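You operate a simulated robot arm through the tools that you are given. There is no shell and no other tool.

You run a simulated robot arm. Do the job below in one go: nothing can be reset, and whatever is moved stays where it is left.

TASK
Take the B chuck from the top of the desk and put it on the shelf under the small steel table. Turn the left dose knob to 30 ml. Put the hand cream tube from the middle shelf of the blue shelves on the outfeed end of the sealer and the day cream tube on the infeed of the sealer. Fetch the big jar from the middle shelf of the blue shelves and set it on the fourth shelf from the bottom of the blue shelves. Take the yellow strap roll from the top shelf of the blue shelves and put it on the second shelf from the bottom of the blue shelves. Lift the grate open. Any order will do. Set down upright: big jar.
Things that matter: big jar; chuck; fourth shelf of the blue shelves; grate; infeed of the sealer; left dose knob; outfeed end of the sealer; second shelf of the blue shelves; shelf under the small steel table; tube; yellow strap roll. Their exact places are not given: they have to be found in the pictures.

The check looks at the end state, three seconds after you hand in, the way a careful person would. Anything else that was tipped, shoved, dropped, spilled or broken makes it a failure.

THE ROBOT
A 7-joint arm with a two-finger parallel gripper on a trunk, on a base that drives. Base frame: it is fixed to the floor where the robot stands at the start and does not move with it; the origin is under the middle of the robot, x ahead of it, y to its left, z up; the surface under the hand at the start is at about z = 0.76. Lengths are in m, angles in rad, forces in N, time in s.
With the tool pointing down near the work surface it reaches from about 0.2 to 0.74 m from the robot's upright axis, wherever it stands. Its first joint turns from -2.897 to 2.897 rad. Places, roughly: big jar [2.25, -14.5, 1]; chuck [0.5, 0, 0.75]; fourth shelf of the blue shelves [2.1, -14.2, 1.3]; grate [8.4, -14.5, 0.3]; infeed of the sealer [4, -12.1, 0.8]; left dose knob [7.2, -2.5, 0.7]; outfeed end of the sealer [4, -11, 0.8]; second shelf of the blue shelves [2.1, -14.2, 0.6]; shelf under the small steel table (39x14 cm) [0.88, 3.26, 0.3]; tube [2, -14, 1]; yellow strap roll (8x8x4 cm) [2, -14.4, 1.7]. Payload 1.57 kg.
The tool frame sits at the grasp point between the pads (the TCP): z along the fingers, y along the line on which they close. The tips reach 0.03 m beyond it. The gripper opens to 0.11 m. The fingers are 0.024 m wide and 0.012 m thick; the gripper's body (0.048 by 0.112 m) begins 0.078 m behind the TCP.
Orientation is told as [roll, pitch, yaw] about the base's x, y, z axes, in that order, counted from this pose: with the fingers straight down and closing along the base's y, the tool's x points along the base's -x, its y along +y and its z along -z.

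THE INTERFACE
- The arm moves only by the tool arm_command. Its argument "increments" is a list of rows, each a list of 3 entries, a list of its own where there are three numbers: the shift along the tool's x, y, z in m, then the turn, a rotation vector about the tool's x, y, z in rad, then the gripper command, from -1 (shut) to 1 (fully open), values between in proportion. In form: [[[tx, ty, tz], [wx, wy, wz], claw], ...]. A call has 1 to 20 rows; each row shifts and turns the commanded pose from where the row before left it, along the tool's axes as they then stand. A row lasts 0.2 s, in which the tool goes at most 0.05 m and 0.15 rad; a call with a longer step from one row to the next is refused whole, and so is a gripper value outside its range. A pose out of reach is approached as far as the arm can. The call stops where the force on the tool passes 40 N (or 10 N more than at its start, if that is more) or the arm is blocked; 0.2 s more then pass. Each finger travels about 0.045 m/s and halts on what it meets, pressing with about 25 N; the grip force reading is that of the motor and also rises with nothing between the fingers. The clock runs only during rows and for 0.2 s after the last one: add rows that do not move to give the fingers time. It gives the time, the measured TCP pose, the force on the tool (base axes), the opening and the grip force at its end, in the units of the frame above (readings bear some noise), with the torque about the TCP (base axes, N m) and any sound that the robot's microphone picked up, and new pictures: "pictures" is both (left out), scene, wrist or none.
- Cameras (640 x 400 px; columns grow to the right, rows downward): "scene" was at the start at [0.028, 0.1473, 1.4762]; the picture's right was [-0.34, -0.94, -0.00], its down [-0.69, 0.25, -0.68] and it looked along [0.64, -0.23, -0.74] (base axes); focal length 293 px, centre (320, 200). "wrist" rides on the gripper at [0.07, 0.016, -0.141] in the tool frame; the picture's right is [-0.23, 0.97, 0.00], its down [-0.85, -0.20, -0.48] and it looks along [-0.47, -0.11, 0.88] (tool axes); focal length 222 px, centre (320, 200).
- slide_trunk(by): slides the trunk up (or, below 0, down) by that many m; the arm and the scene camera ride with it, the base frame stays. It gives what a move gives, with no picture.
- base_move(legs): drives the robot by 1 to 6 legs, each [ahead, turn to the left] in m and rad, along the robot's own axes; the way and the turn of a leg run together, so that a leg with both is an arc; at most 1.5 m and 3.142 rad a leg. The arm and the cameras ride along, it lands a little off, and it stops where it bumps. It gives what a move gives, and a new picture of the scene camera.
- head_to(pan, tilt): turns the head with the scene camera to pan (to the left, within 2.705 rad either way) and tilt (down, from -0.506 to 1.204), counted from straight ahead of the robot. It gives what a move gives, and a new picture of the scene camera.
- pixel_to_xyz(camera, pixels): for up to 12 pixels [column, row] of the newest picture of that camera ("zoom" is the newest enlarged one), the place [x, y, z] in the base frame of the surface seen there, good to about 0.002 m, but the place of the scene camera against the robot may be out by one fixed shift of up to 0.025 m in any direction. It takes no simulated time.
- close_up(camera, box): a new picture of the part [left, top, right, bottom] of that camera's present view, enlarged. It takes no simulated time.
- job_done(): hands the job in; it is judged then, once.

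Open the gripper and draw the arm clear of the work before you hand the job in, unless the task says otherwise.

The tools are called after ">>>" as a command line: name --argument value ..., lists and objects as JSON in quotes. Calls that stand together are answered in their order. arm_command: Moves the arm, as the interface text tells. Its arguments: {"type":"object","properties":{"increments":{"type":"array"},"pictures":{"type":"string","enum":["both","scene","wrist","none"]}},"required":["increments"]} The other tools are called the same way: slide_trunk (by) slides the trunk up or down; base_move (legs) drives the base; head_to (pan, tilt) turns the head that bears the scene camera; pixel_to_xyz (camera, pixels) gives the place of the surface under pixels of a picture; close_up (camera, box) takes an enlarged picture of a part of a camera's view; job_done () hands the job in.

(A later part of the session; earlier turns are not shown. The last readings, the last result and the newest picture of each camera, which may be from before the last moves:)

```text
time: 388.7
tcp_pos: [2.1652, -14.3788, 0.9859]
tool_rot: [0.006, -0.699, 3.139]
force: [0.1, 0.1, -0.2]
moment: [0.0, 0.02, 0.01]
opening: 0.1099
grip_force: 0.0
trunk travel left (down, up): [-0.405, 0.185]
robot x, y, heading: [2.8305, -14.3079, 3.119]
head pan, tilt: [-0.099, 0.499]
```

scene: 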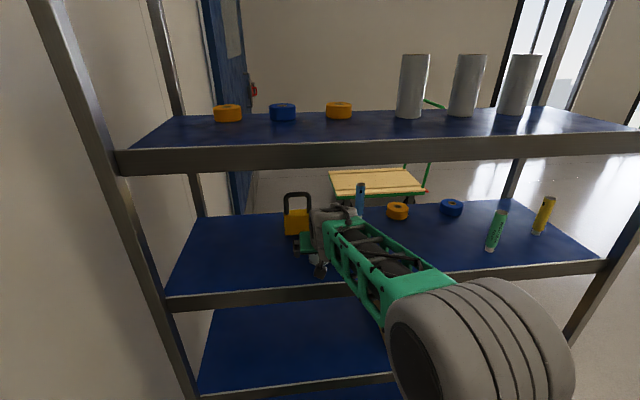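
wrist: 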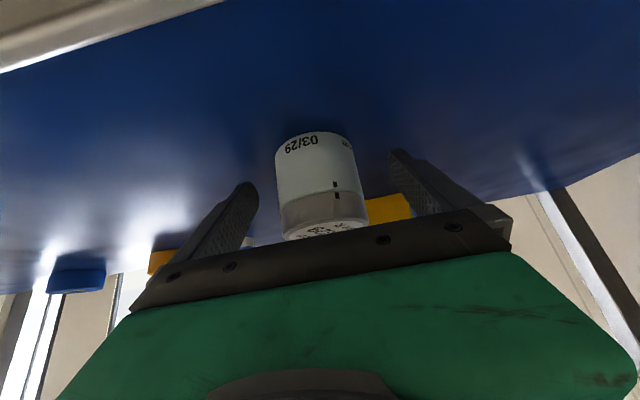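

The fingers straddle the jar. I close the gripper.

>>> arm_command --increments '[[[0, 0, 0], [0, 0, 0], -1], [[0, 0, 0], [0, 0, 0], -1], [[0, 0, 0], [0, 0, 0], -1], [[0, 0, 0], [0, 0, 0], -1], [[0, 0, 0], [0, 0, 0], -1], [[0, 0, 0], [0, 0, 0], -1]]' --pictures "wrist"

```text
time: 390.1
tcp_pos: [2.166, -14.3779, 0.9859]
tool_rot: [0.005, -0.697, 3.137]
force: [-0.9, 0.6, 0.3]
moment: [0.07, -0.03, 0.01]
opening: 0.0613
grip_force: 25.3
trunk travel left (down, up): [-0.405, 0.185]
robot x, y, heading: [2.8319, -14.3111, 3.117]
head pan, tilt: [-0.099, 0.499]
```

wrist: 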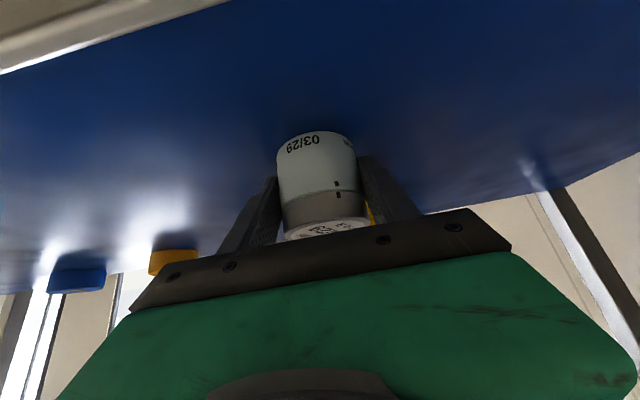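

Gripped at 0.061. I lift 6 cm straight up, then draw back and up out of the shelf.

>>> arm_command --increments '[[[-0.0129, 0, -0.0153], [0, 0, 0], -1], [[-0.0129, 0, -0.0153], [0, 0, 0], -1], [[-0.0129, 0, -0.0153], [0, 0, 0], -1], [[0.0206, 0, -0.0337], [0, 0, 0], -1], [[0.0206, 0, -0.0337], [0, 0, 0], -1], [[0.0206, 0, -0.0337], [0, 0, 0], -1], [[0.0206, 0, -0.0337], [0, 0, 0], -1], [[0, 0, 0], [0, 0, 0], -1]]' --pictures "both"

```text
time: 391.9
tcp_pos: [2.3141, -14.3773, 1.0987]
tool_rot: [0.007, -0.699, 3.138]
force: [0.2, 1.2, -1.8]
moment: [-0.01, -0.01, 0.01]
opening: 0.0613
grip_force: 25.3
trunk travel left (down, up): [-0.405, 0.185]
robot x, y, heading: [2.8366, -14.3087, 3.124]
head pan, tilt: [-0.099, 0.499]
```

scene: 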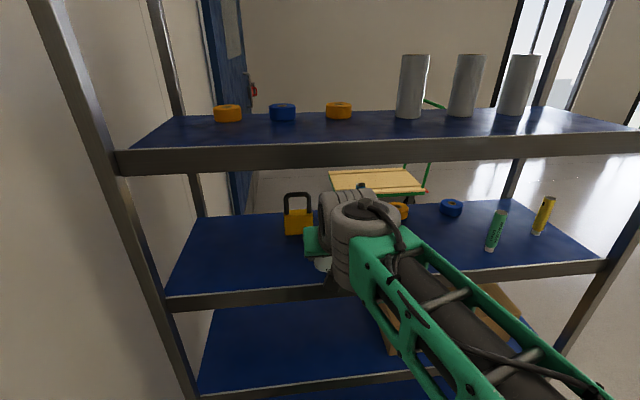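
wrist: 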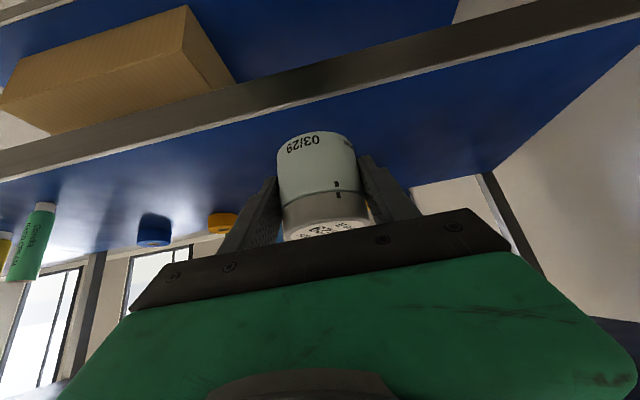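

The jar is out. I back off 0.2 m, raise the trunk 0.18 m and the arm the rest to bring it above the fourth shelf's level.

>>> base_move --legs '[[-0.2, 0]]'

>>> slide_trunk --by 0.18

>>> arm_command --increments '[[[-0.0274, 0, -0.0325], [0, 0, 0], -1], [[-0.0274, 0, -0.0325], [0, 0, 0], -1], [[-0.0274, 0, -0.0325], [0, 0, 0], -1], [[-0.0274, 0, -0.0325], [0, 0, 0], -1], [[0, 0, 0], [0, 0, 0], -1]]' --pictures "both"

```text
time: 393.5
tcp_pos: [2.5142, -14.3821, 1.0988]
tool_rot: [0.006, -0.698, 3.138]
force: [-1.0, -1.7, -1.1]
moment: [0.05, 0.01, 0.03]
opening: 0.0613
grip_force: 25.0
trunk travel left (down, up): [-0.405, 0.185]
robot x, y, heading: [3.0366, -14.3135, 3.119]
head pan, tilt: [-0.099, 0.499]
```

scene: 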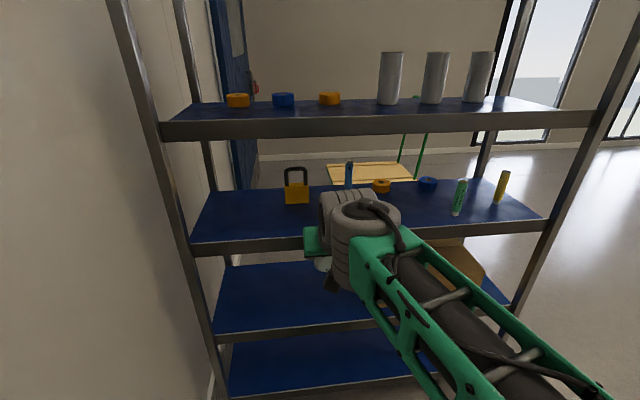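

```text
time: 395.5
tcp_pos: [2.5142, -14.3821, 1.2783]
tool_rot: [0.006, -0.698, 3.139]
force: [0.3, 0.4, -1.0]
moment: [0.02, 0.0, -0.01]
opening: 0.0609
grip_force: 25.5
trunk travel left (down, up): [-0.585, 0.005]
robot x, y, heading: [3.0379, -14.3108, 3.122]
head pan, tilt: [-0.099, 0.499]
```

```text
time: 396.7
tcp_pos: [2.5134, -14.3791, 1.4487]
tool_rot: [0.007, -0.698, 3.138]
force: [0.0, 0.3, -1.4]
moment: [0.0, 0.0, 0.04]
opening: 0.061
grip_force: 24.9
trunk travel left (down, up): [-0.585, 0.005]
robot x, y, heading: [3.0334, -14.3119, 3.122]
head pan, tilt: [-0.099, 0.499]
```

scene: 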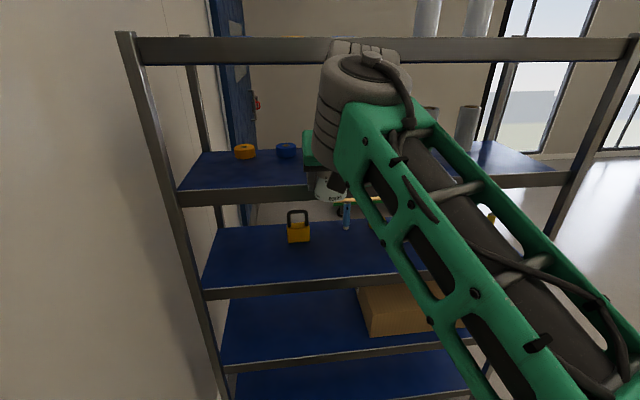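
wrist: 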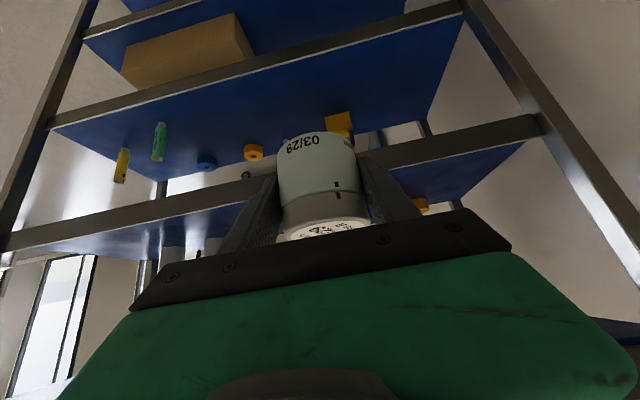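

Level with the fourth shelf now. I drive forward 0.2 m and look through the wrist camera.

>>> base_move --legs '[[0.2, 0]]'

>>> arm_command --increments '[[[0, 0, 0], [0, 0, 0], -1]]' --pictures "both"

```text
time: 398.3
tcp_pos: [2.3142, -14.3726, 1.447]
tool_rot: [0.004, -0.699, 3.137]
force: [-0.1, 0.0, -1.3]
moment: [0.0, -0.03, 0.0]
opening: 0.0611
grip_force: 24.5
trunk travel left (down, up): [-0.585, 0.005]
robot x, y, heading: [2.8333, -14.3102, 3.114]
head pan, tilt: [-0.099, 0.499]
```

scene: 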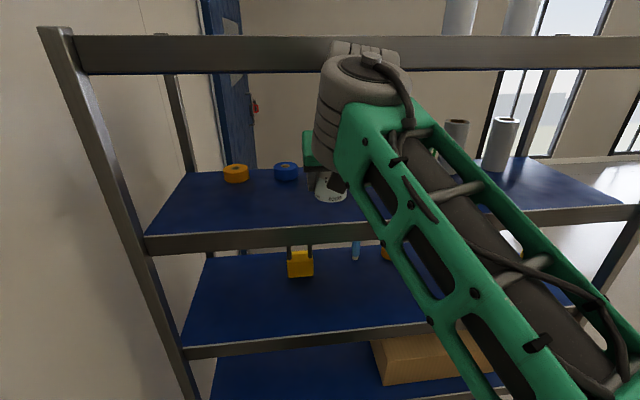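

```text
time: 398.7
tcp_pos: [2.3131, -14.3737, 1.4476]
tool_rot: [0.006, -0.698, 3.136]
force: [0.9, -0.8, -1.7]
moment: [-0.01, -0.03, -0.03]
opening: 0.0611
grip_force: 25.4
trunk travel left (down, up): [-0.585, 0.005]
robot x, y, heading: [2.833, -14.3102, 3.118]
head pan, tilt: [-0.099, 0.499]
```

scene: 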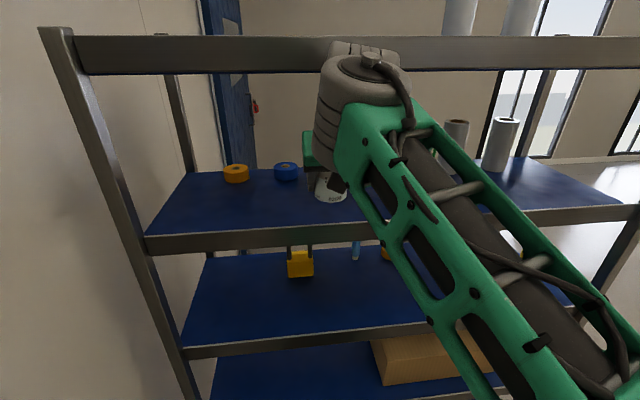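
wrist: 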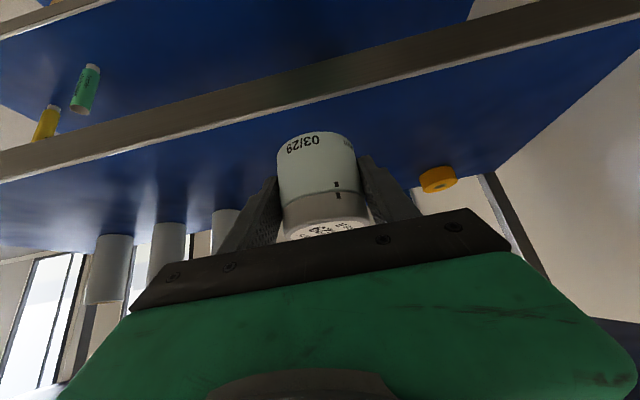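

I check the fourth shelf's surface height with the wrist camera, then move in and down to 9 mm above touch-down.

>>> pixel_to_xyz --camera "wrist" --pixels '[[200, 170], [420, 130], [400, 160], [250, 150], [438, 178], [300, 95], [300, 70]]'

>>> arm_command --increments '[[[-0.0072, 0, 0.0284], [0, 0, 0], -1], [[-0.0072, 0, 0.0284], [0, 0, 0], -1], [[-0.0072, 0, 0.0284], [0, 0, 0], -1], [[-0.0072, 0, 0.0284], [0, 0, 0], -1], [[-0.0072, 0, 0.0284], [0, 0, 0], -1], [[-0.0072, 0, 0.0284], [0, 0, 0], -1], [[0, 0, 0], [0, 0, 0], -1]]' --pictures "both"

```text
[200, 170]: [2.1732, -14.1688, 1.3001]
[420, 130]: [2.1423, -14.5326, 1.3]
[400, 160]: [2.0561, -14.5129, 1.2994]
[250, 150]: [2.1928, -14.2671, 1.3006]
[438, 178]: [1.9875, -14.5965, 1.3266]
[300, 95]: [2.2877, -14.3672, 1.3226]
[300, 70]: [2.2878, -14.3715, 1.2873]
```

```text
time: 400.3
tcp_pos: [2.1703, -14.3723, 1.3466]
tool_rot: [0.006, -0.699, 3.137]
force: [0.1, -0.2, -1.8]
moment: [0.02, -0.01, 0.0]
opening: 0.0609
grip_force: 25.2
trunk travel left (down, up): [-0.585, 0.005]
robot x, y, heading: [2.8356, -14.3075, 3.113]
head pan, tilt: [-0.099, 0.499]
```

scene: 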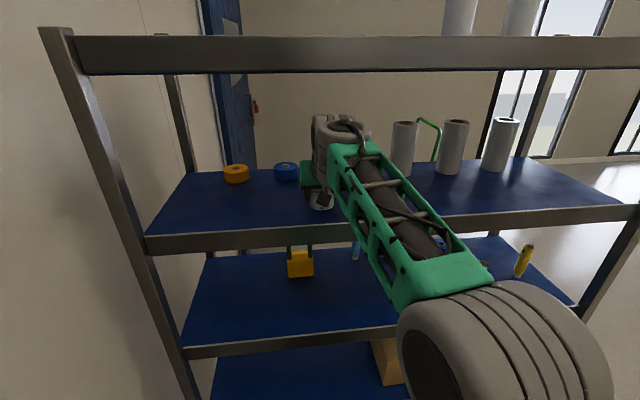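
wrist: 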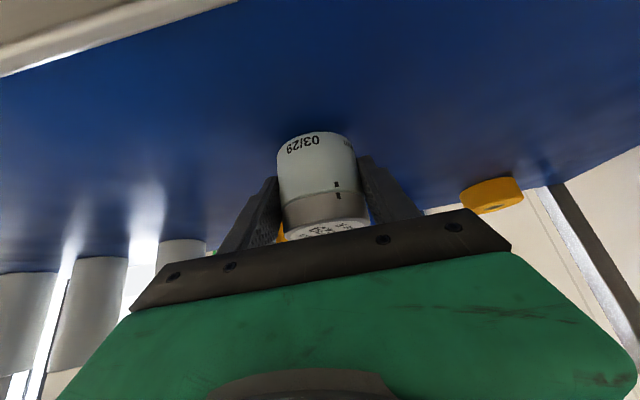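

The jar is about 1 cm above the shelf. I lower 10 mm gently and watch the force.

>>> arm_command --increments '[[[0.0019, 0, 0.0023], [0, 0, 0], -1], [[0.0019, 0, 0.0023], [0, 0, 0], -1], [[0.0019, 0, 0.0023], [0, 0, 0], -1], [[0.0008, 0, 0.0009], [0, 0, 0], -1], [[0, 0, 0], [0, 0, 0], -1]]' --pictures "none"

```text
time: 401.5
tcp_pos: [2.1706, -14.3729, 1.3382]
tool_rot: [0.007, -0.703, 3.135]
force: [-4.5, 0.0, 10.0]
moment: [0.25, -0.05, 0.08]
opening: 0.0609
grip_force: 25.2
trunk travel left (down, up): [-0.585, 0.005]
robot x, y, heading: [2.8335, -14.308, 3.12]
head pan, tilt: [-0.099, 0.499]
```

The jar touches the shelf (10 N). I ease 1 mm up, open the gripper slowly and then draw back.

>>> arm_command --increments '[[[-0.0006, 0, -0.0008], [0, 0, 0], -1], [[0, 0, 0], [0, 0, 0], 0.3], [[0, 0, 0], [0, 0, 0], 0.7], [[0, 0, 0], [0, 0, 0], 1], [[0, 0, 0], [0, 0, 0], 1], [[0, 0, 0], [0, 0, 0], 1], [[0, 0, -0.02], [0, 0, 0], 1], [[0, 0, -0.03], [0, 0, 0], 1], [[0, 0, -0.04], [0, 0, 0], 1], [[0, 0, -0.04], [0, 0, 0], 1], [[0.02, 0, -0.03], [0, 0, 0], 1], [[0, 0, 0], [0, 0, 0], 1]]' --pictures "both"

```text
time: 404.1
tcp_pos: [2.2902, -14.3742, 1.4462]
tool_rot: [0.004, -0.695, 3.136]
force: [0.5, 0.5, 0.2]
moment: [0.02, 0.0, 0.01]
opening: 0.1099
grip_force: 0.0
trunk travel left (down, up): [-0.585, 0.005]
robot x, y, heading: [2.8364, -14.3102, 3.12]
head pan, tilt: [-0.099, 0.499]
```

scene: 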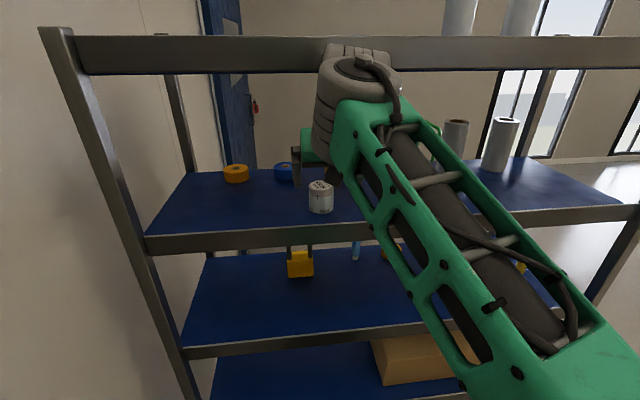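
wrist: 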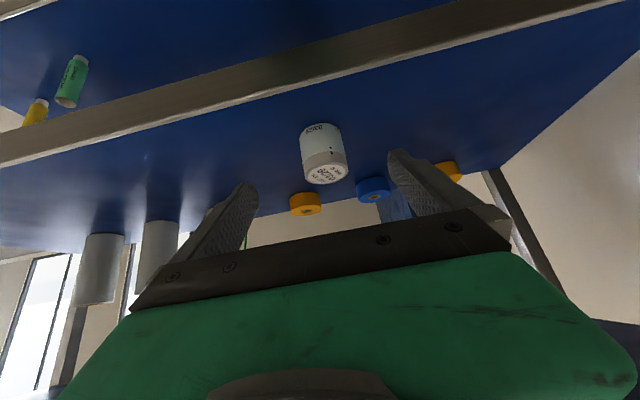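

The big jar stands upright on the fourth shelf at (320,197). I back away, lower the trunk to its earlier height and move to be level with the green tube.

>>> base_move --legs '[[-0.22, 0]]'

>>> slide_trunk --by -0.3

>>> base_move --legs '[[0, -1.54], [0.43, 0], [0, 1.55]]'

>>> head_to --pan -0.05 --tilt 0.5

```text
time: 405.8
tcp_pos: [2.5127, -14.3816, 1.4455]
tool_rot: [0.006, -0.699, 3.142]
force: [0.3, 0.2, 0.0]
moment: [0.0, -0.01, -0.01]
opening: 0.1099
grip_force: 0.1
trunk travel left (down, up): [-0.585, 0.005]
robot x, y, heading: [3.0567, -14.3134, 3.123]
head pan, tilt: [-0.099, 0.499]
```

scene: 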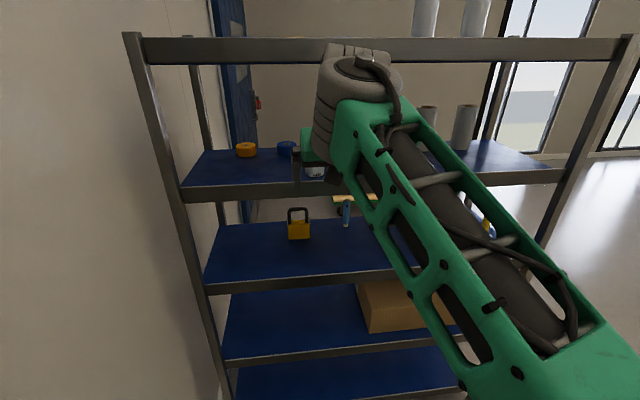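

```text
time: 408.8
tcp_pos: [2.5117, -14.3807, 1.146]
tool_rot: [0.005, -0.697, 3.138]
force: [-0.2, 0.1, -0.6]
moment: [0.0, 0.03, -0.02]
opening: 0.1099
grip_force: 0.1
trunk travel left (down, up): [-0.285, 0.305]
robot x, y, heading: [3.0555, -14.316, 3.121]
head pan, tilt: [-0.099, 0.499]
```

```text
time: 418.9
tcp_pos: [2.5027, -13.9699, 1.1459]
tool_rot: [0.005, -0.701, -3.113]
force: [0.8, 0.2, -0.1]
moment: [-0.04, 0.0, -0.01]
opening: 0.1103
grip_force: 0.0
trunk travel left (down, up): [-0.285, 0.305]
robot x, y, heading: [3.0441, -13.8882, -3.126]
head pan, tilt: [-0.099, 0.499]
```

scene: 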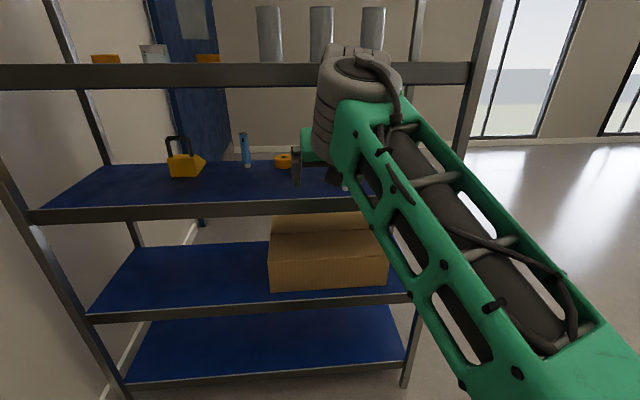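

```text
time: 419.6
tcp_pos: [2.5014, -13.9707, 1.146]
tool_rot: [0.004, -0.699, -3.111]
force: [-1.2, -0.2, -0.4]
moment: [0.0, 0.03, -0.05]
opening: 0.1098
grip_force: 0.1
trunk travel left (down, up): [-0.285, 0.305]
robot x, y, heading: [3.0429, -13.8862, -3.123]
head pan, tilt: [-0.051, 0.499]
```

scene: 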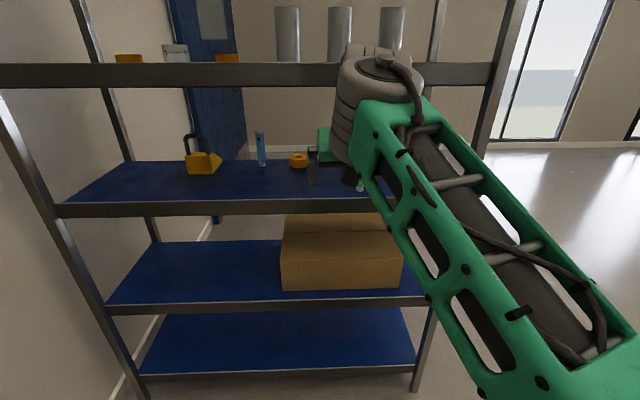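

I take a wrist picture to find the green tube from here.

>>> arm_command --increments '[[[0, 0, 0], [0, 0, 0], 1]]' --pictures "wrist"

```text
time: 420.0
tcp_pos: [2.5013, -13.971, 1.1455]
tool_rot: [0.005, -0.699, -3.111]
force: [0.4, -0.1, -0.1]
moment: [0.0, 0.01, -0.02]
opening: 0.1099
grip_force: 0.1
trunk travel left (down, up): [-0.285, 0.305]
robot x, y, heading: [3.0427, -13.887, -3.126]
head pan, tilt: [-0.051, 0.499]
```

wrist: 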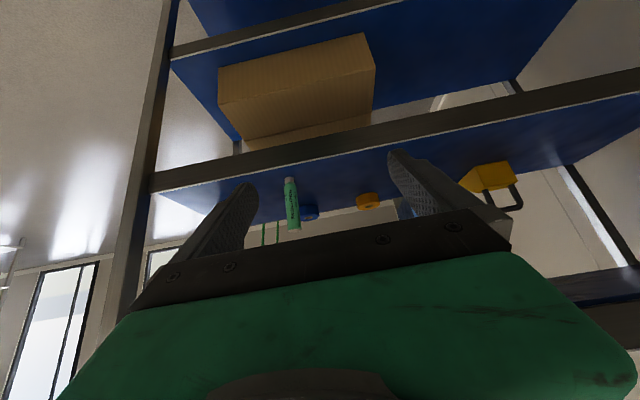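

>>> close_up --camera "wrist" --box '[255, 165, 335, 235]'

>>> pixel_to_xyz --camera "wrist" --pixels '[[289, 180], [291, 195], [285, 195], [297, 195], [293, 215], [294, 228], [287, 212], [299, 212], [310, 212], [280, 190], [330, 150]]'

```text
5.71 times, centred on (295, 200) of wrist
```

zoom: 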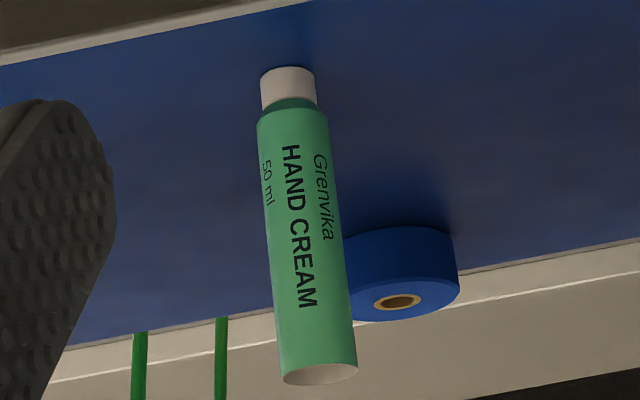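

```text
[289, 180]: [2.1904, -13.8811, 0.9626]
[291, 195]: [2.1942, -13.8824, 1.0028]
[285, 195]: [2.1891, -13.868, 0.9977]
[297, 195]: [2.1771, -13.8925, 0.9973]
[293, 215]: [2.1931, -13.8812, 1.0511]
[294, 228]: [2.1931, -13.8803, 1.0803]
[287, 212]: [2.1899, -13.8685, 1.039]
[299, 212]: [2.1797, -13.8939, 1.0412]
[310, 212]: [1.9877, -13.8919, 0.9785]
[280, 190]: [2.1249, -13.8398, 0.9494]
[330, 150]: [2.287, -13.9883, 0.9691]
```

The green tube says HAND CREAM: centre (2.180, -13.881), z 0.95–1.08, 0.028 m wide. I shift the hand level with it and drive 0.2 m forward.

>>> arm_command --increments '[[[0.0054, -0.03, 0.0064], [0.0197, 0, 0.0234], 1], [[0.0054, -0.03, 0.0064], [0, 0, 0], 1], [[0.0054, -0.03, 0.0064], [0, 0, 0], 1], [[0, 0, 0], [0, 0, 0], 1]]' --pictures "none"

>>> base_move --legs '[[0.2, 0]]'

>>> arm_command --increments '[[[0, 0, 0], [0, 0, 0], 1]]' --pictures "both"

```text
time: 421.0
tcp_pos: [2.4999, -13.8792, 1.12]
tool_rot: [0.007, -0.699, 3.139]
force: [0.0, -0.2, 0.2]
moment: [-0.04, 0.01, -0.02]
opening: 0.1102
grip_force: 0.0
trunk travel left (down, up): [-0.285, 0.305]
robot x, y, heading: [3.0477, -13.8897, -3.129]
head pan, tilt: [-0.051, 0.499]
```

```text
time: 422.6
tcp_pos: [2.2914, -13.8831, 1.1204]
tool_rot: [0.006, -0.7, -3.139]
force: [0.6, 0.3, -0.1]
moment: [-0.01, 0.03, 0.03]
opening: 0.1101
grip_force: 0.2
trunk travel left (down, up): [-0.285, 0.305]
robot x, y, heading: [2.8346, -13.8924, -3.129]
head pan, tilt: [-0.051, 0.499]
```

scene: 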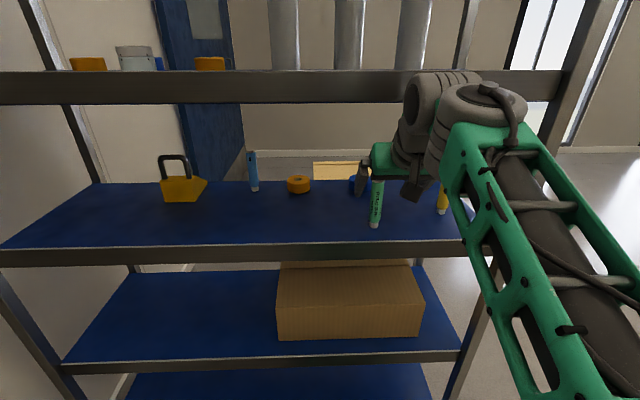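

```text
time: 423.0
tcp_pos: [2.2924, -13.8837, 1.1192]
tool_rot: [0.006, -0.698, -3.141]
force: [-0.2, -1.5, 0.1]
moment: [0.01, 0.0, -0.04]
opening: 0.1103
grip_force: 0.1
trunk travel left (down, up): [-0.285, 0.305]
robot x, y, heading: [2.841, -13.8901, -3.133]
head pan, tilt: [-0.051, 0.499]
```

scene: 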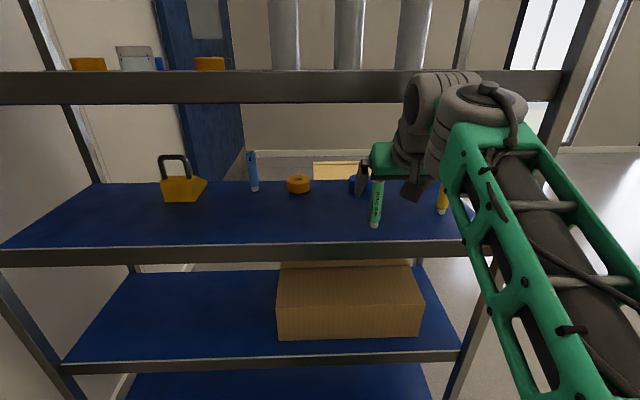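
wrist: 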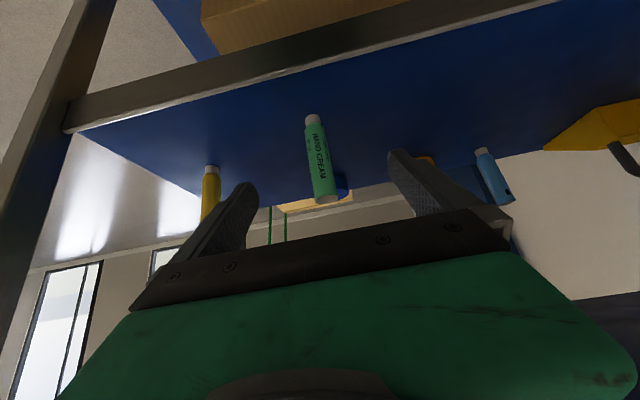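

The tube stands between the fingers at (320,160). I move in to grip it at z≈1.02.

>>> arm_command --increments '[[[-0.0037, -0.0005, 0.029], [0, 0, 0], 1], [[-0.0037, -0.0005, 0.029], [0, 0, 0], 1], [[-0.0037, -0.0005, 0.029], [0, 0, 0], 1], [[-0.0037, -0.0005, 0.029], [0, 0, 0], 1], [[-0.0037, -0.0005, 0.029], [0, 0, 0], 1], [[0, 0, 0], [0, 0, 0], 1]]' --pictures "wrist"

>>> close_up --camera "wrist" --box '[260, 80, 420, 240]'

```text
time: 424.4
tcp_pos: [2.1837, -13.8823, 1.0192]
tool_rot: [0.006, -0.7, -3.142]
force: [0.1, -0.4, -0.4]
moment: [-0.01, 0.01, -0.02]
opening: 0.1101
grip_force: 0.0
trunk travel left (down, up): [-0.285, 0.305]
robot x, y, heading: [2.8356, -13.8861, -3.128]
head pan, tilt: [-0.051, 0.499]
```

wrist: 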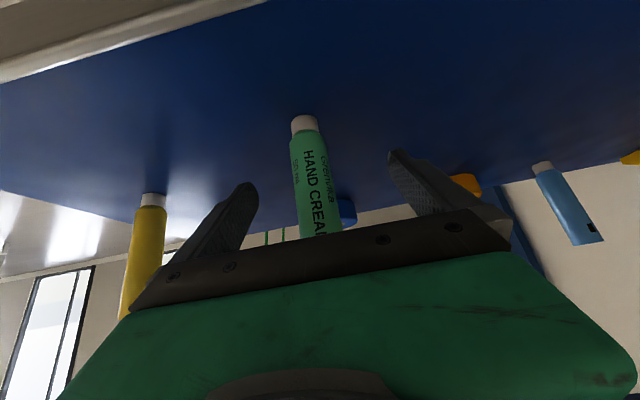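

```text
2.50 times, centred on (340, 160) of wrist
```

zoom: 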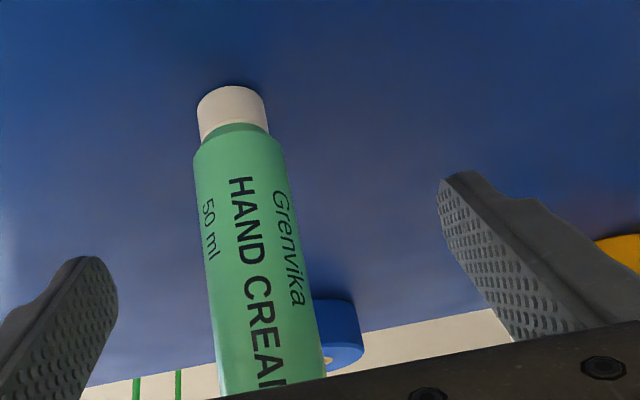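

The tube is centred between the pads. I close the gripper on it.

>>> arm_command --increments '[[[0, 0, 0], [0, 0, 0], -1], [[0, 0, 0], [0, 0, 0], -1], [[0, 0, 0], [0, 0, 0], -1], [[0, 0, 0], [0, 0, 0], -1], [[0, 0, 0], [0, 0, 0], -1], [[0, 0, 0], [0, 0, 0], -1], [[0, 0, 0], [0, 0, 0], -1]]' --pictures "wrist"

```text
time: 426.0
tcp_pos: [2.1832, -13.8819, 1.0205]
tool_rot: [0.004, -0.697, -3.139]
force: [-0.2, 0.0, 1.5]
moment: [0.02, 0.0, -0.02]
opening: 0.0284
grip_force: 25.5
trunk travel left (down, up): [-0.285, 0.305]
robot x, y, heading: [2.834, -13.8901, -3.128]
head pan, tilt: [-0.051, 0.499]
```

wrist: 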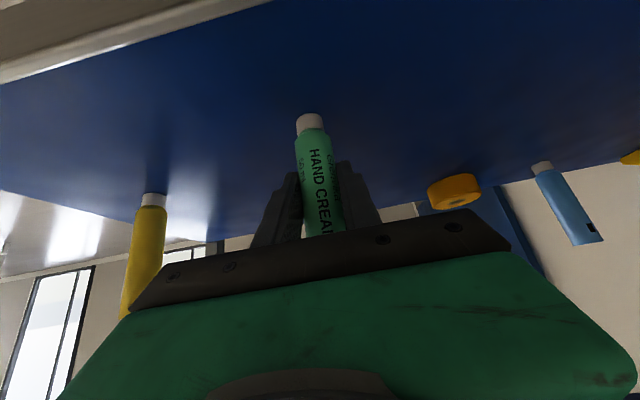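

Gripped at 0.028. I lift 5.5 cm and draw out of the shelf.

>>> arm_command --increments '[[[-0.0118, 0, -0.014], [0, 0, 0], -1], [[-0.0118, 0, -0.014], [0, 0, 0], -1], [[-0.0118, 0, -0.014], [0, 0, 0], -1], [[0.0239, 0, -0.0299], [0, 0, 0], -1], [[0.0239, 0, -0.0299], [0, 0, 0], -1], [[0.0239, 0, -0.0299], [0, 0, 0], -1], [[0.0239, 0, -0.0299], [0, 0, 0], -1], [[0, 0, 0], [0, 0, 0], -1]]' --pictures "both"

>>> base_move --legs '[[-0.2, 0]]'

```text
time: 427.8
tcp_pos: [2.3379, -13.8821, 1.1071]
tool_rot: [0.004, -0.699, -3.14]
force: [0.4, 0.9, 0.5]
moment: [-0.01, -0.02, -0.03]
opening: 0.028
grip_force: 25.0
trunk travel left (down, up): [-0.285, 0.305]
robot x, y, heading: [2.8346, -13.8876, -3.127]
head pan, tilt: [-0.051, 0.499]
```

scene: 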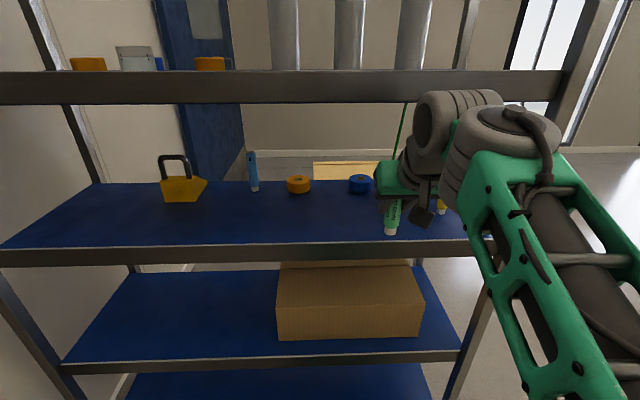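
wrist: 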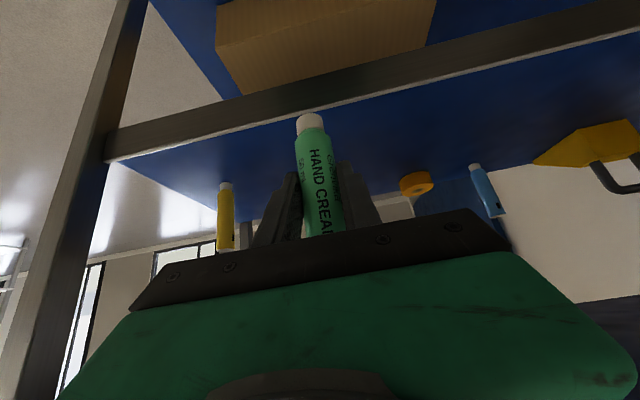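

```text
time: 429.4
tcp_pos: [2.5345, -13.8806, 1.1075]
tool_rot: [0.005, -0.698, -3.14]
force: [-0.6, -0.4, 0.2]
moment: [-0.03, -0.01, 0.0]
opening: 0.0284
grip_force: 24.8
trunk travel left (down, up): [-0.285, 0.305]
robot x, y, heading: [3.0358, -13.8856, -3.131]
head pan, tilt: [-0.051, 0.499]
```

scene: 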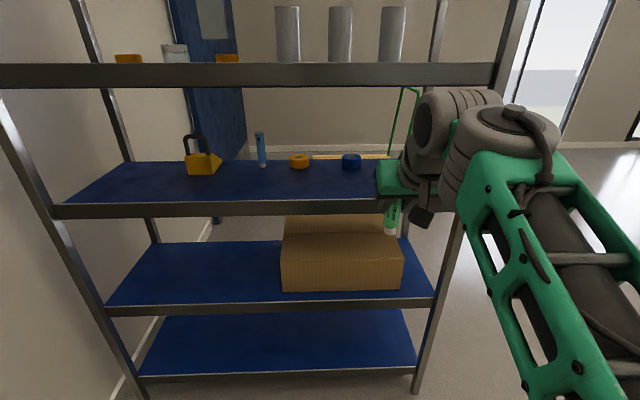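

The tube is out of the shelf. I turn north and drive toward the sealer, then look at it.

>>> base_move --legs '[[0, -1.54], [1.3, 0]]'

>>> head_to --pan -0.75 --tilt 0.45

```text
time: 439.6
tcp_pos: [2.9577, -12.0974, 1.1064]
tool_rot: [0.006, -0.698, 1.605]
force: [-1.2, 0.3, 0.1]
moment: [0.02, -0.01, -0.01]
opening: 0.0284
grip_force: 25.3
trunk travel left (down, up): [-0.285, 0.305]
robot x, y, heading: [2.9664, -12.5974, 1.622]
head pan, tilt: [-0.051, 0.499]
```

scene: 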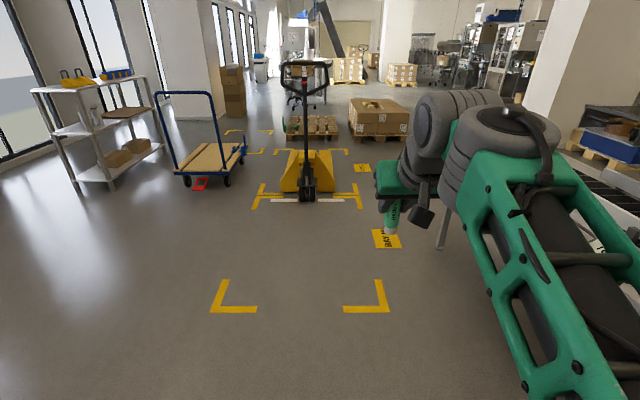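

```text
time: 440.7
tcp_pos: [2.9568, -12.0972, 1.106]
tool_rot: [0.007, -0.699, 1.605]
force: [-0.7, -0.2, -1.0]
moment: [0.0, -0.03, 0.0]
opening: 0.0284
grip_force: 24.3
trunk travel left (down, up): [-0.285, 0.305]
robot x, y, heading: [2.9678, -12.5983, 1.618]
head pan, tilt: [-0.75, 0.45]
```

scene: 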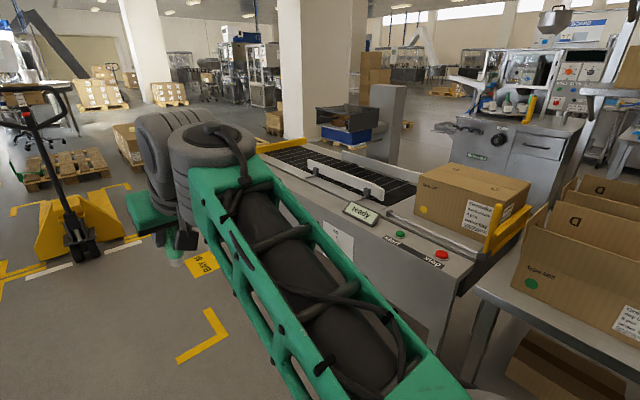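

The sealer shows its belt at (320,175), a display and a carton at its south end. I move to a spot in front of it and face east.

>>> base_move --legs '[[1.1, 0], [0, -1.6]]'

>>> head_to --pan -0.1 --tilt 0.6

```text
time: 450.1
tcp_pos: [3.4055, -11.4947, 1.1072]
tool_rot: [0.007, -0.698, 0.045]
force: [0.3, 0.3, 0.2]
moment: [-0.01, 0.02, -0.01]
opening: 0.0285
grip_force: 25.2
trunk travel left (down, up): [-0.285, 0.305]
robot x, y, heading: [2.9023, -11.5095, 0.054]
head pan, tilt: [-0.75, 0.45]
```

scene: 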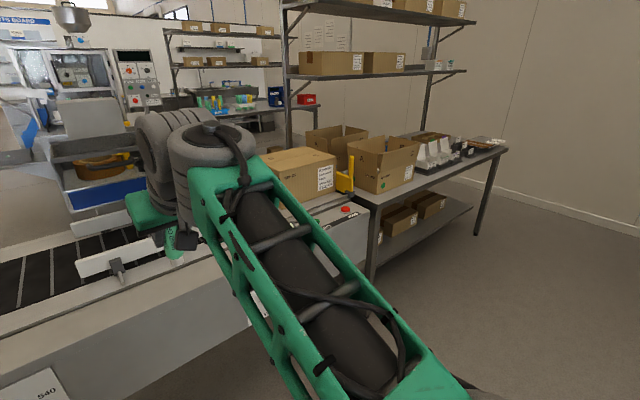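

```text
time: 451.2
tcp_pos: [3.4056, -11.4941, 1.1059]
tool_rot: [0.005, -0.7, 0.045]
force: [-0.7, -1.0, 0.6]
moment: [0.04, -0.03, 0.02]
opening: 0.0285
grip_force: 24.8
trunk travel left (down, up): [-0.285, 0.305]
robot x, y, heading: [2.904, -11.5049, 0.06]
head pan, tilt: [-0.099, 0.6]
```

scene: 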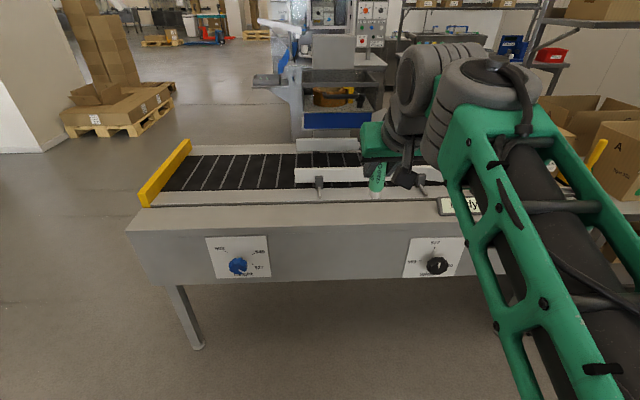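

I see the belt with the yellow end bar at (165,172) at the north end. I zoom in and measure the outfeed area.

>>> close_up --camera "scene" --box '[120, 120, 400, 240]'

>>> pixel_to_xyz --camera "scene" --pixels '[[200, 170], [230, 180], [260, 160], [165, 172], [190, 150], [145, 200], [250, 200], [260, 148], [150, 225], [310, 160], [320, 180], [240, 205]]'

```text
2.29 times, centred on (260, 180) of scene
```

zoom: 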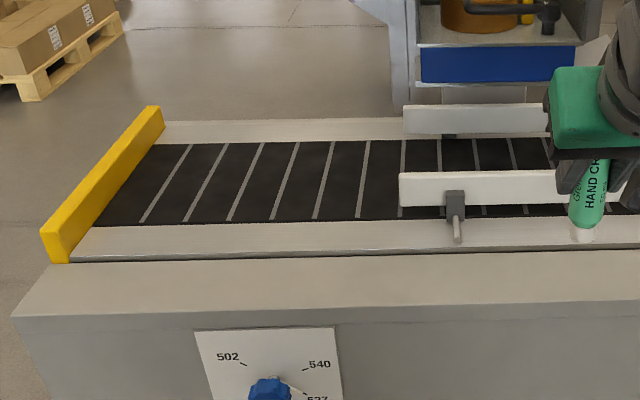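

```text
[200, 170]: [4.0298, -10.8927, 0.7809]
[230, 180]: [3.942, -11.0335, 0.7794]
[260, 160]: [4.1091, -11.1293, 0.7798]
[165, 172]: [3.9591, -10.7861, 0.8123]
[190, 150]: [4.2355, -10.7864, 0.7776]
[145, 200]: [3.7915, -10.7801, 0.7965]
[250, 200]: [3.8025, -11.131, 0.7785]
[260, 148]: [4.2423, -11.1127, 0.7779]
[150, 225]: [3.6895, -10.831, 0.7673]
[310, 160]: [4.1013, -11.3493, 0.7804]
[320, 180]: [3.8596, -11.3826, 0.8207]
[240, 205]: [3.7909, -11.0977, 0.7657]
```

The outfeed belt is flat at z≈0.78, true x≈3.82–4.19, y≈-10.8 to -11.37. I aim to set the tube at about (3.98, -11.03) and reposition the base.

>>> base_move --legs '[[0, 0.78], [0.62, 0], [0, -0.83]]'

>>> head_to --pan 0.15 --tilt 0.7

```text
time: 458.9
tcp_pos: [3.8196, -11.0397, 1.1062]
tool_rot: [0.004, -0.698, 0.014]
force: [0.5, 1.2, -0.7]
moment: [0.02, -0.01, 0.0]
opening: 0.0282
grip_force: 25.2
trunk travel left (down, up): [-0.285, 0.305]
robot x, y, heading: [3.32, -11.0371, 0.025]
head pan, tilt: [-0.099, 0.6]
```

scene: 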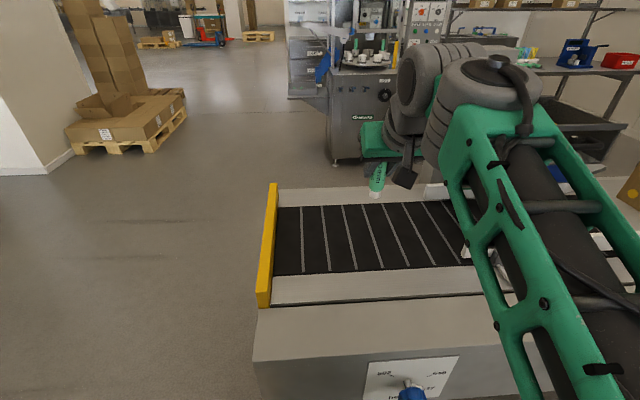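

```text
time: 459.6
tcp_pos: [3.8195, -11.0401, 1.1066]
tool_rot: [0.005, -0.698, 0.014]
force: [-0.2, -0.3, -0.9]
moment: [0.01, -0.02, 0.0]
opening: 0.0281
grip_force: 24.9
trunk travel left (down, up): [-0.285, 0.305]
robot x, y, heading: [3.3212, -11.0396, 0.029]
head pan, tilt: [0.15, 0.7]
```

scene: 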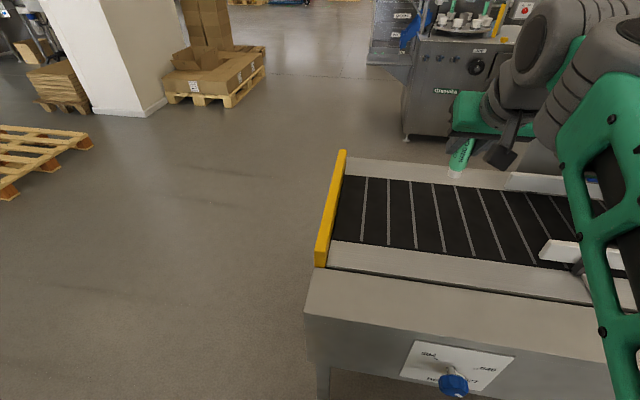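

The robot faces the outfeed at the right distance. I bring the tube down toward the belt, stopping 7 cm above it for a wrist view.

>>> arm_command --increments '[[[-0.0007, 0, 0.0398], [0, 0, 0], -1], [[-0.0007, 0, 0.0398], [0, 0, 0], -1], [[-0.0007, 0, 0.0398], [0, 0, 0], -1], [[-0.0007, 0, 0.0398], [0, 0, 0], -1], [[-0.0007, 0, 0.0398], [0, 0, 0], -1], [[-0.0007, 0, 0.0398], [0, 0, 0], -1], [[0, 0, 0], [0, 0, 0], -1]]' --pictures "both"

>>> pixel_to_xyz --camera "wrist" --pixels '[[300, 60], [250, 80], [400, 80], [320, 90], [200, 100], [450, 60], [330, 110], [320, 20]]'

```text
time: 461.2
tcp_pos: [3.9773, -11.0323, 0.9244]
tool_rot: [0.006, -0.697, 0.014]
force: [0.3, -0.2, -0.1]
moment: [-0.03, -0.01, -0.02]
opening: 0.0283
grip_force: 25.3
trunk travel left (down, up): [-0.285, 0.305]
robot x, y, heading: [3.3218, -11.0403, 0.031]
head pan, tilt: [0.15, 0.7]
```

scene: 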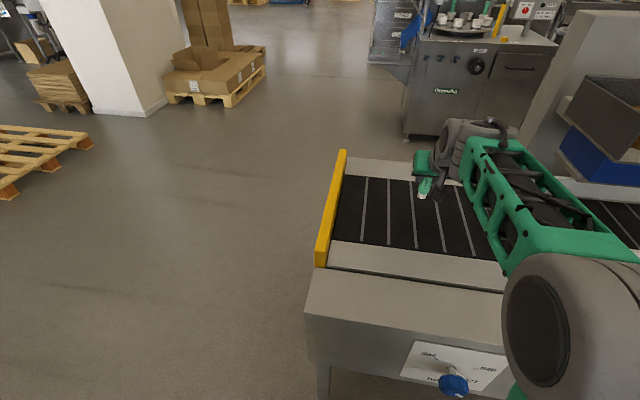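
wrist: 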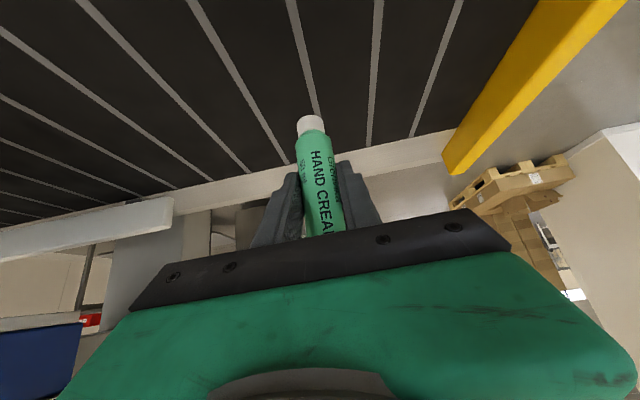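

```text
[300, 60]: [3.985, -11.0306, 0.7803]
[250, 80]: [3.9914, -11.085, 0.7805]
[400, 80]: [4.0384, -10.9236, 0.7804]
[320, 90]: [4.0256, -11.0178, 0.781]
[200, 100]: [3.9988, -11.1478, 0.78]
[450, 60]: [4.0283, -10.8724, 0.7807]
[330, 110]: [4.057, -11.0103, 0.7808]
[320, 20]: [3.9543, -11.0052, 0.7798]
```

The belt is flat at z 0.7805, so contact comes at TCP z≈0.851. I lower most of the way, then in 2.5 mm steps.

>>> arm_command --increments '[[[0.0142, 0, 0.0168], [0, 0, 0], -1], [[0.0142, 0, 0.0168], [0, 0, 0], -1], [[0.0142, 0, 0.0168], [0, 0, 0], -1], [[0.0016, 0, 0.0019], [0, 0, 0], -1], [[0, 0, 0], [0, 0, 0], -1], [[0, 0, 0], [0, 0, 0], -1]]' --pictures "none"

```text
time: 462.6
tcp_pos: [3.9771, -11.0363, 0.857]
tool_rot: [0.005, -0.696, 0.013]
force: [-0.5, -0.5, -0.4]
moment: [-0.01, 0.01, -0.03]
opening: 0.0282
grip_force: 25.2
trunk travel left (down, up): [-0.285, 0.305]
robot x, y, heading: [3.3159, -11.0362, 0.031]
head pan, tilt: [0.15, 0.7]
```

TCP z is 0.857 with no contact yet. I lower in small steps until the force shows contact.

>>> arm_command --increments '[[[0.0013, 0, 0.0015], [0, 0, 0], -1], [[0.0013, 0, 0.0015], [0, 0, 0], -1], [[0.0006, 0, 0.0008], [0, 0, 0], -1], [[0, 0, 0], [0, 0, 0], -1]]' --pictures "none"

```text
time: 463.6
tcp_pos: [3.9762, -11.0366, 0.8534]
tool_rot: [0.007, -0.698, 0.015]
force: [-0.5, 0.3, 0.4]
moment: [-0.02, 0.0, -0.03]
opening: 0.0281
grip_force: 25.1
trunk travel left (down, up): [-0.285, 0.305]
robot x, y, heading: [3.3176, -11.0412, 0.028]
head pan, tilt: [0.15, 0.7]
```

>>> arm_command --increments '[[[0.0008, 0, 0.0009], [0, 0, 0], -1], [[0.0008, 0, 0.0009], [0, 0, 0], -1], [[0, 0, 0], [0, 0, 0], -1]]' --pictures "wrist"

```text
time: 464.4
tcp_pos: [3.9756, -11.0361, 0.8506]
tool_rot: [0.006, -0.699, 0.015]
force: [0.2, -0.5, -1.0]
moment: [0.02, 0.01, 0.0]
opening: 0.0283
grip_force: 25.2
trunk travel left (down, up): [-0.285, 0.305]
robot x, y, heading: [3.3161, -11.0387, 0.025]
head pan, tilt: [0.15, 0.7]
```

wrist: 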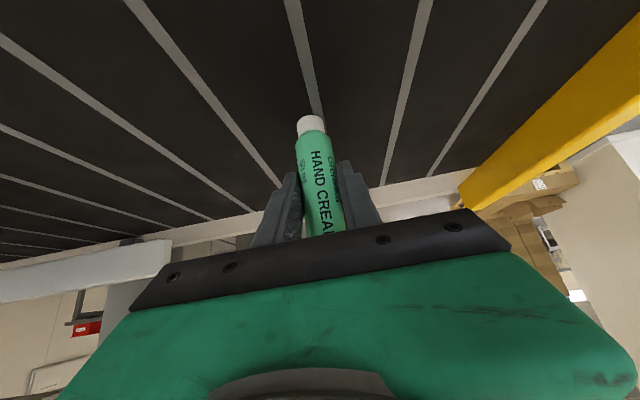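

Still no clear contact at z 0.8506. I continue another 2–3 mm in tiny steps.

>>> arm_command --increments '[[[0.0008, 0, 0.0009], [0, 0, 0], -1], [[0.0008, 0, 0.0009], [0, 0, 0], -1], [[0, 0, 0], [0, 0, 0], -1]]' --pictures "none"

```text
time: 465.2
tcp_pos: [3.976, -11.0364, 0.849]
tool_rot: [0.006, -0.703, 0.013]
force: [1.3, -0.6, 6.1]
moment: [-0.05, -0.12, 0.01]
opening: 0.0282
grip_force: 24.9
trunk travel left (down, up): [-0.285, 0.305]
robot x, y, heading: [3.32, -11.0393, 0.026]
head pan, tilt: [0.15, 0.7]
```

Contact at 6 N. I ease up 1 mm and open the fingers gradually so the slender tube stays standing.

>>> arm_command --increments '[[[-0.0008, 0, -0.0009], [0, 0, 0], -1], [[0, 0, 0], [0, 0, 0], -1], [[0, 0, 0], [0, 0, 0], -0.4], [[0, 0, 0], [0, 0, 0], -0.25], [[0, 0, 0], [0, 0, 0], 0], [[0, 0, 0], [0, 0, 0], 0.4], [[0, 0, 0], [0, 0, 0], 1], [[0, 0, 0], [0, 0, 0], 1], [[0, 0, 0], [0, 0, 0], 1], [[0, 0, 0], [0, 0, 0], 1]]' --pictures "both"

```text
time: 467.4
tcp_pos: [3.9761, -11.0343, 0.8492]
tool_rot: [0.006, -0.699, 0.014]
force: [0.1, 0.4, -0.6]
moment: [0.01, -0.02, -0.03]
opening: 0.1103
grip_force: 0.1
trunk travel left (down, up): [-0.285, 0.305]
robot x, y, heading: [3.3178, -11.0387, 0.03]
head pan, tilt: [0.15, 0.7]
```

scene: 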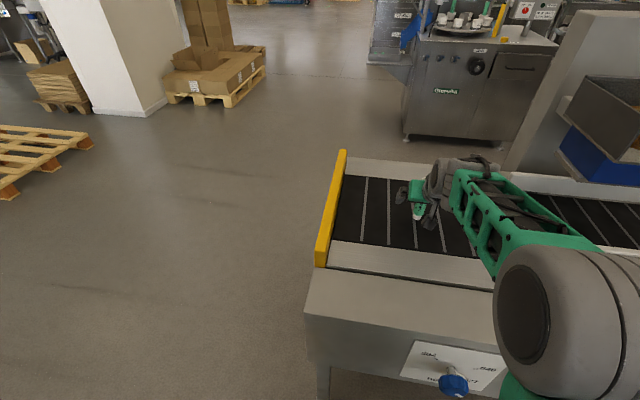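
wrist: 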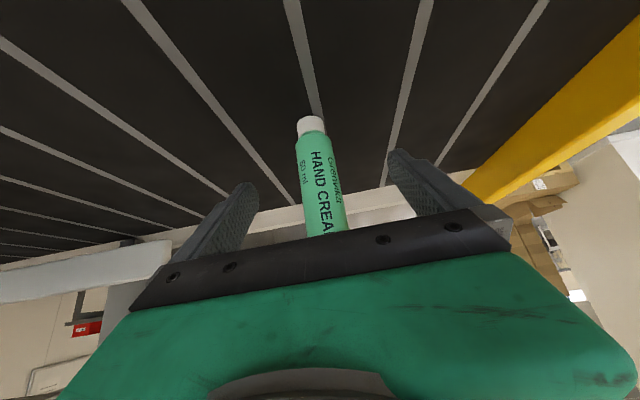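

The tube stands by itself. I draw back along the tool axis by 0.14 m.

>>> arm_command --increments '[[[0, 0, -0.02], [0, 0, 0], 1], [[0, 0, -0.03], [0, 0, 0], 1], [[0, 0, -0.04], [0, 0, 0], 1], [[0, 0, -0.045], [0, 0, 0], 1], [[0, 0, -0.045], [0, 0, 0], 1], [[-0.02, 0, -0.04], [0, 0, 0], 1], [[0, 0, 0], [0, 0, 0], 1]]' --pictures "both"

```text
time: 469.1
tcp_pos: [3.8501, -11.0392, 1.0321]
tool_rot: [0.004, -0.698, 0.012]
force: [0.0, 0.3, 0.2]
moment: [0.04, 0.04, -0.02]
opening: 0.1104
grip_force: 0.0
trunk travel left (down, up): [-0.285, 0.305]
robot x, y, heading: [3.3195, -11.0411, 0.031]
head pan, tilt: [0.15, 0.7]
```

scene: 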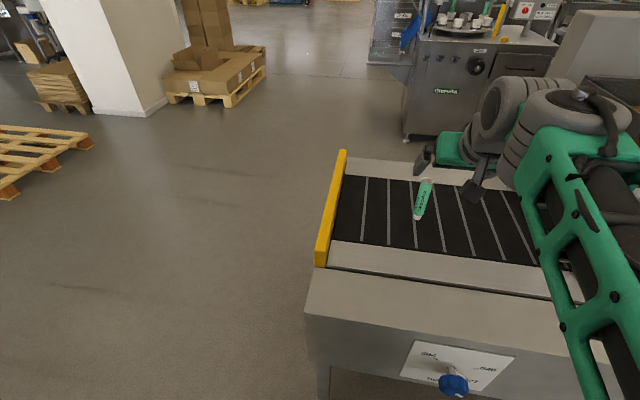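
wrist: 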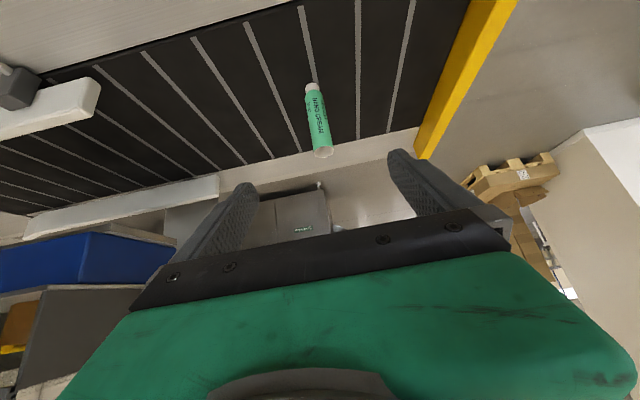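

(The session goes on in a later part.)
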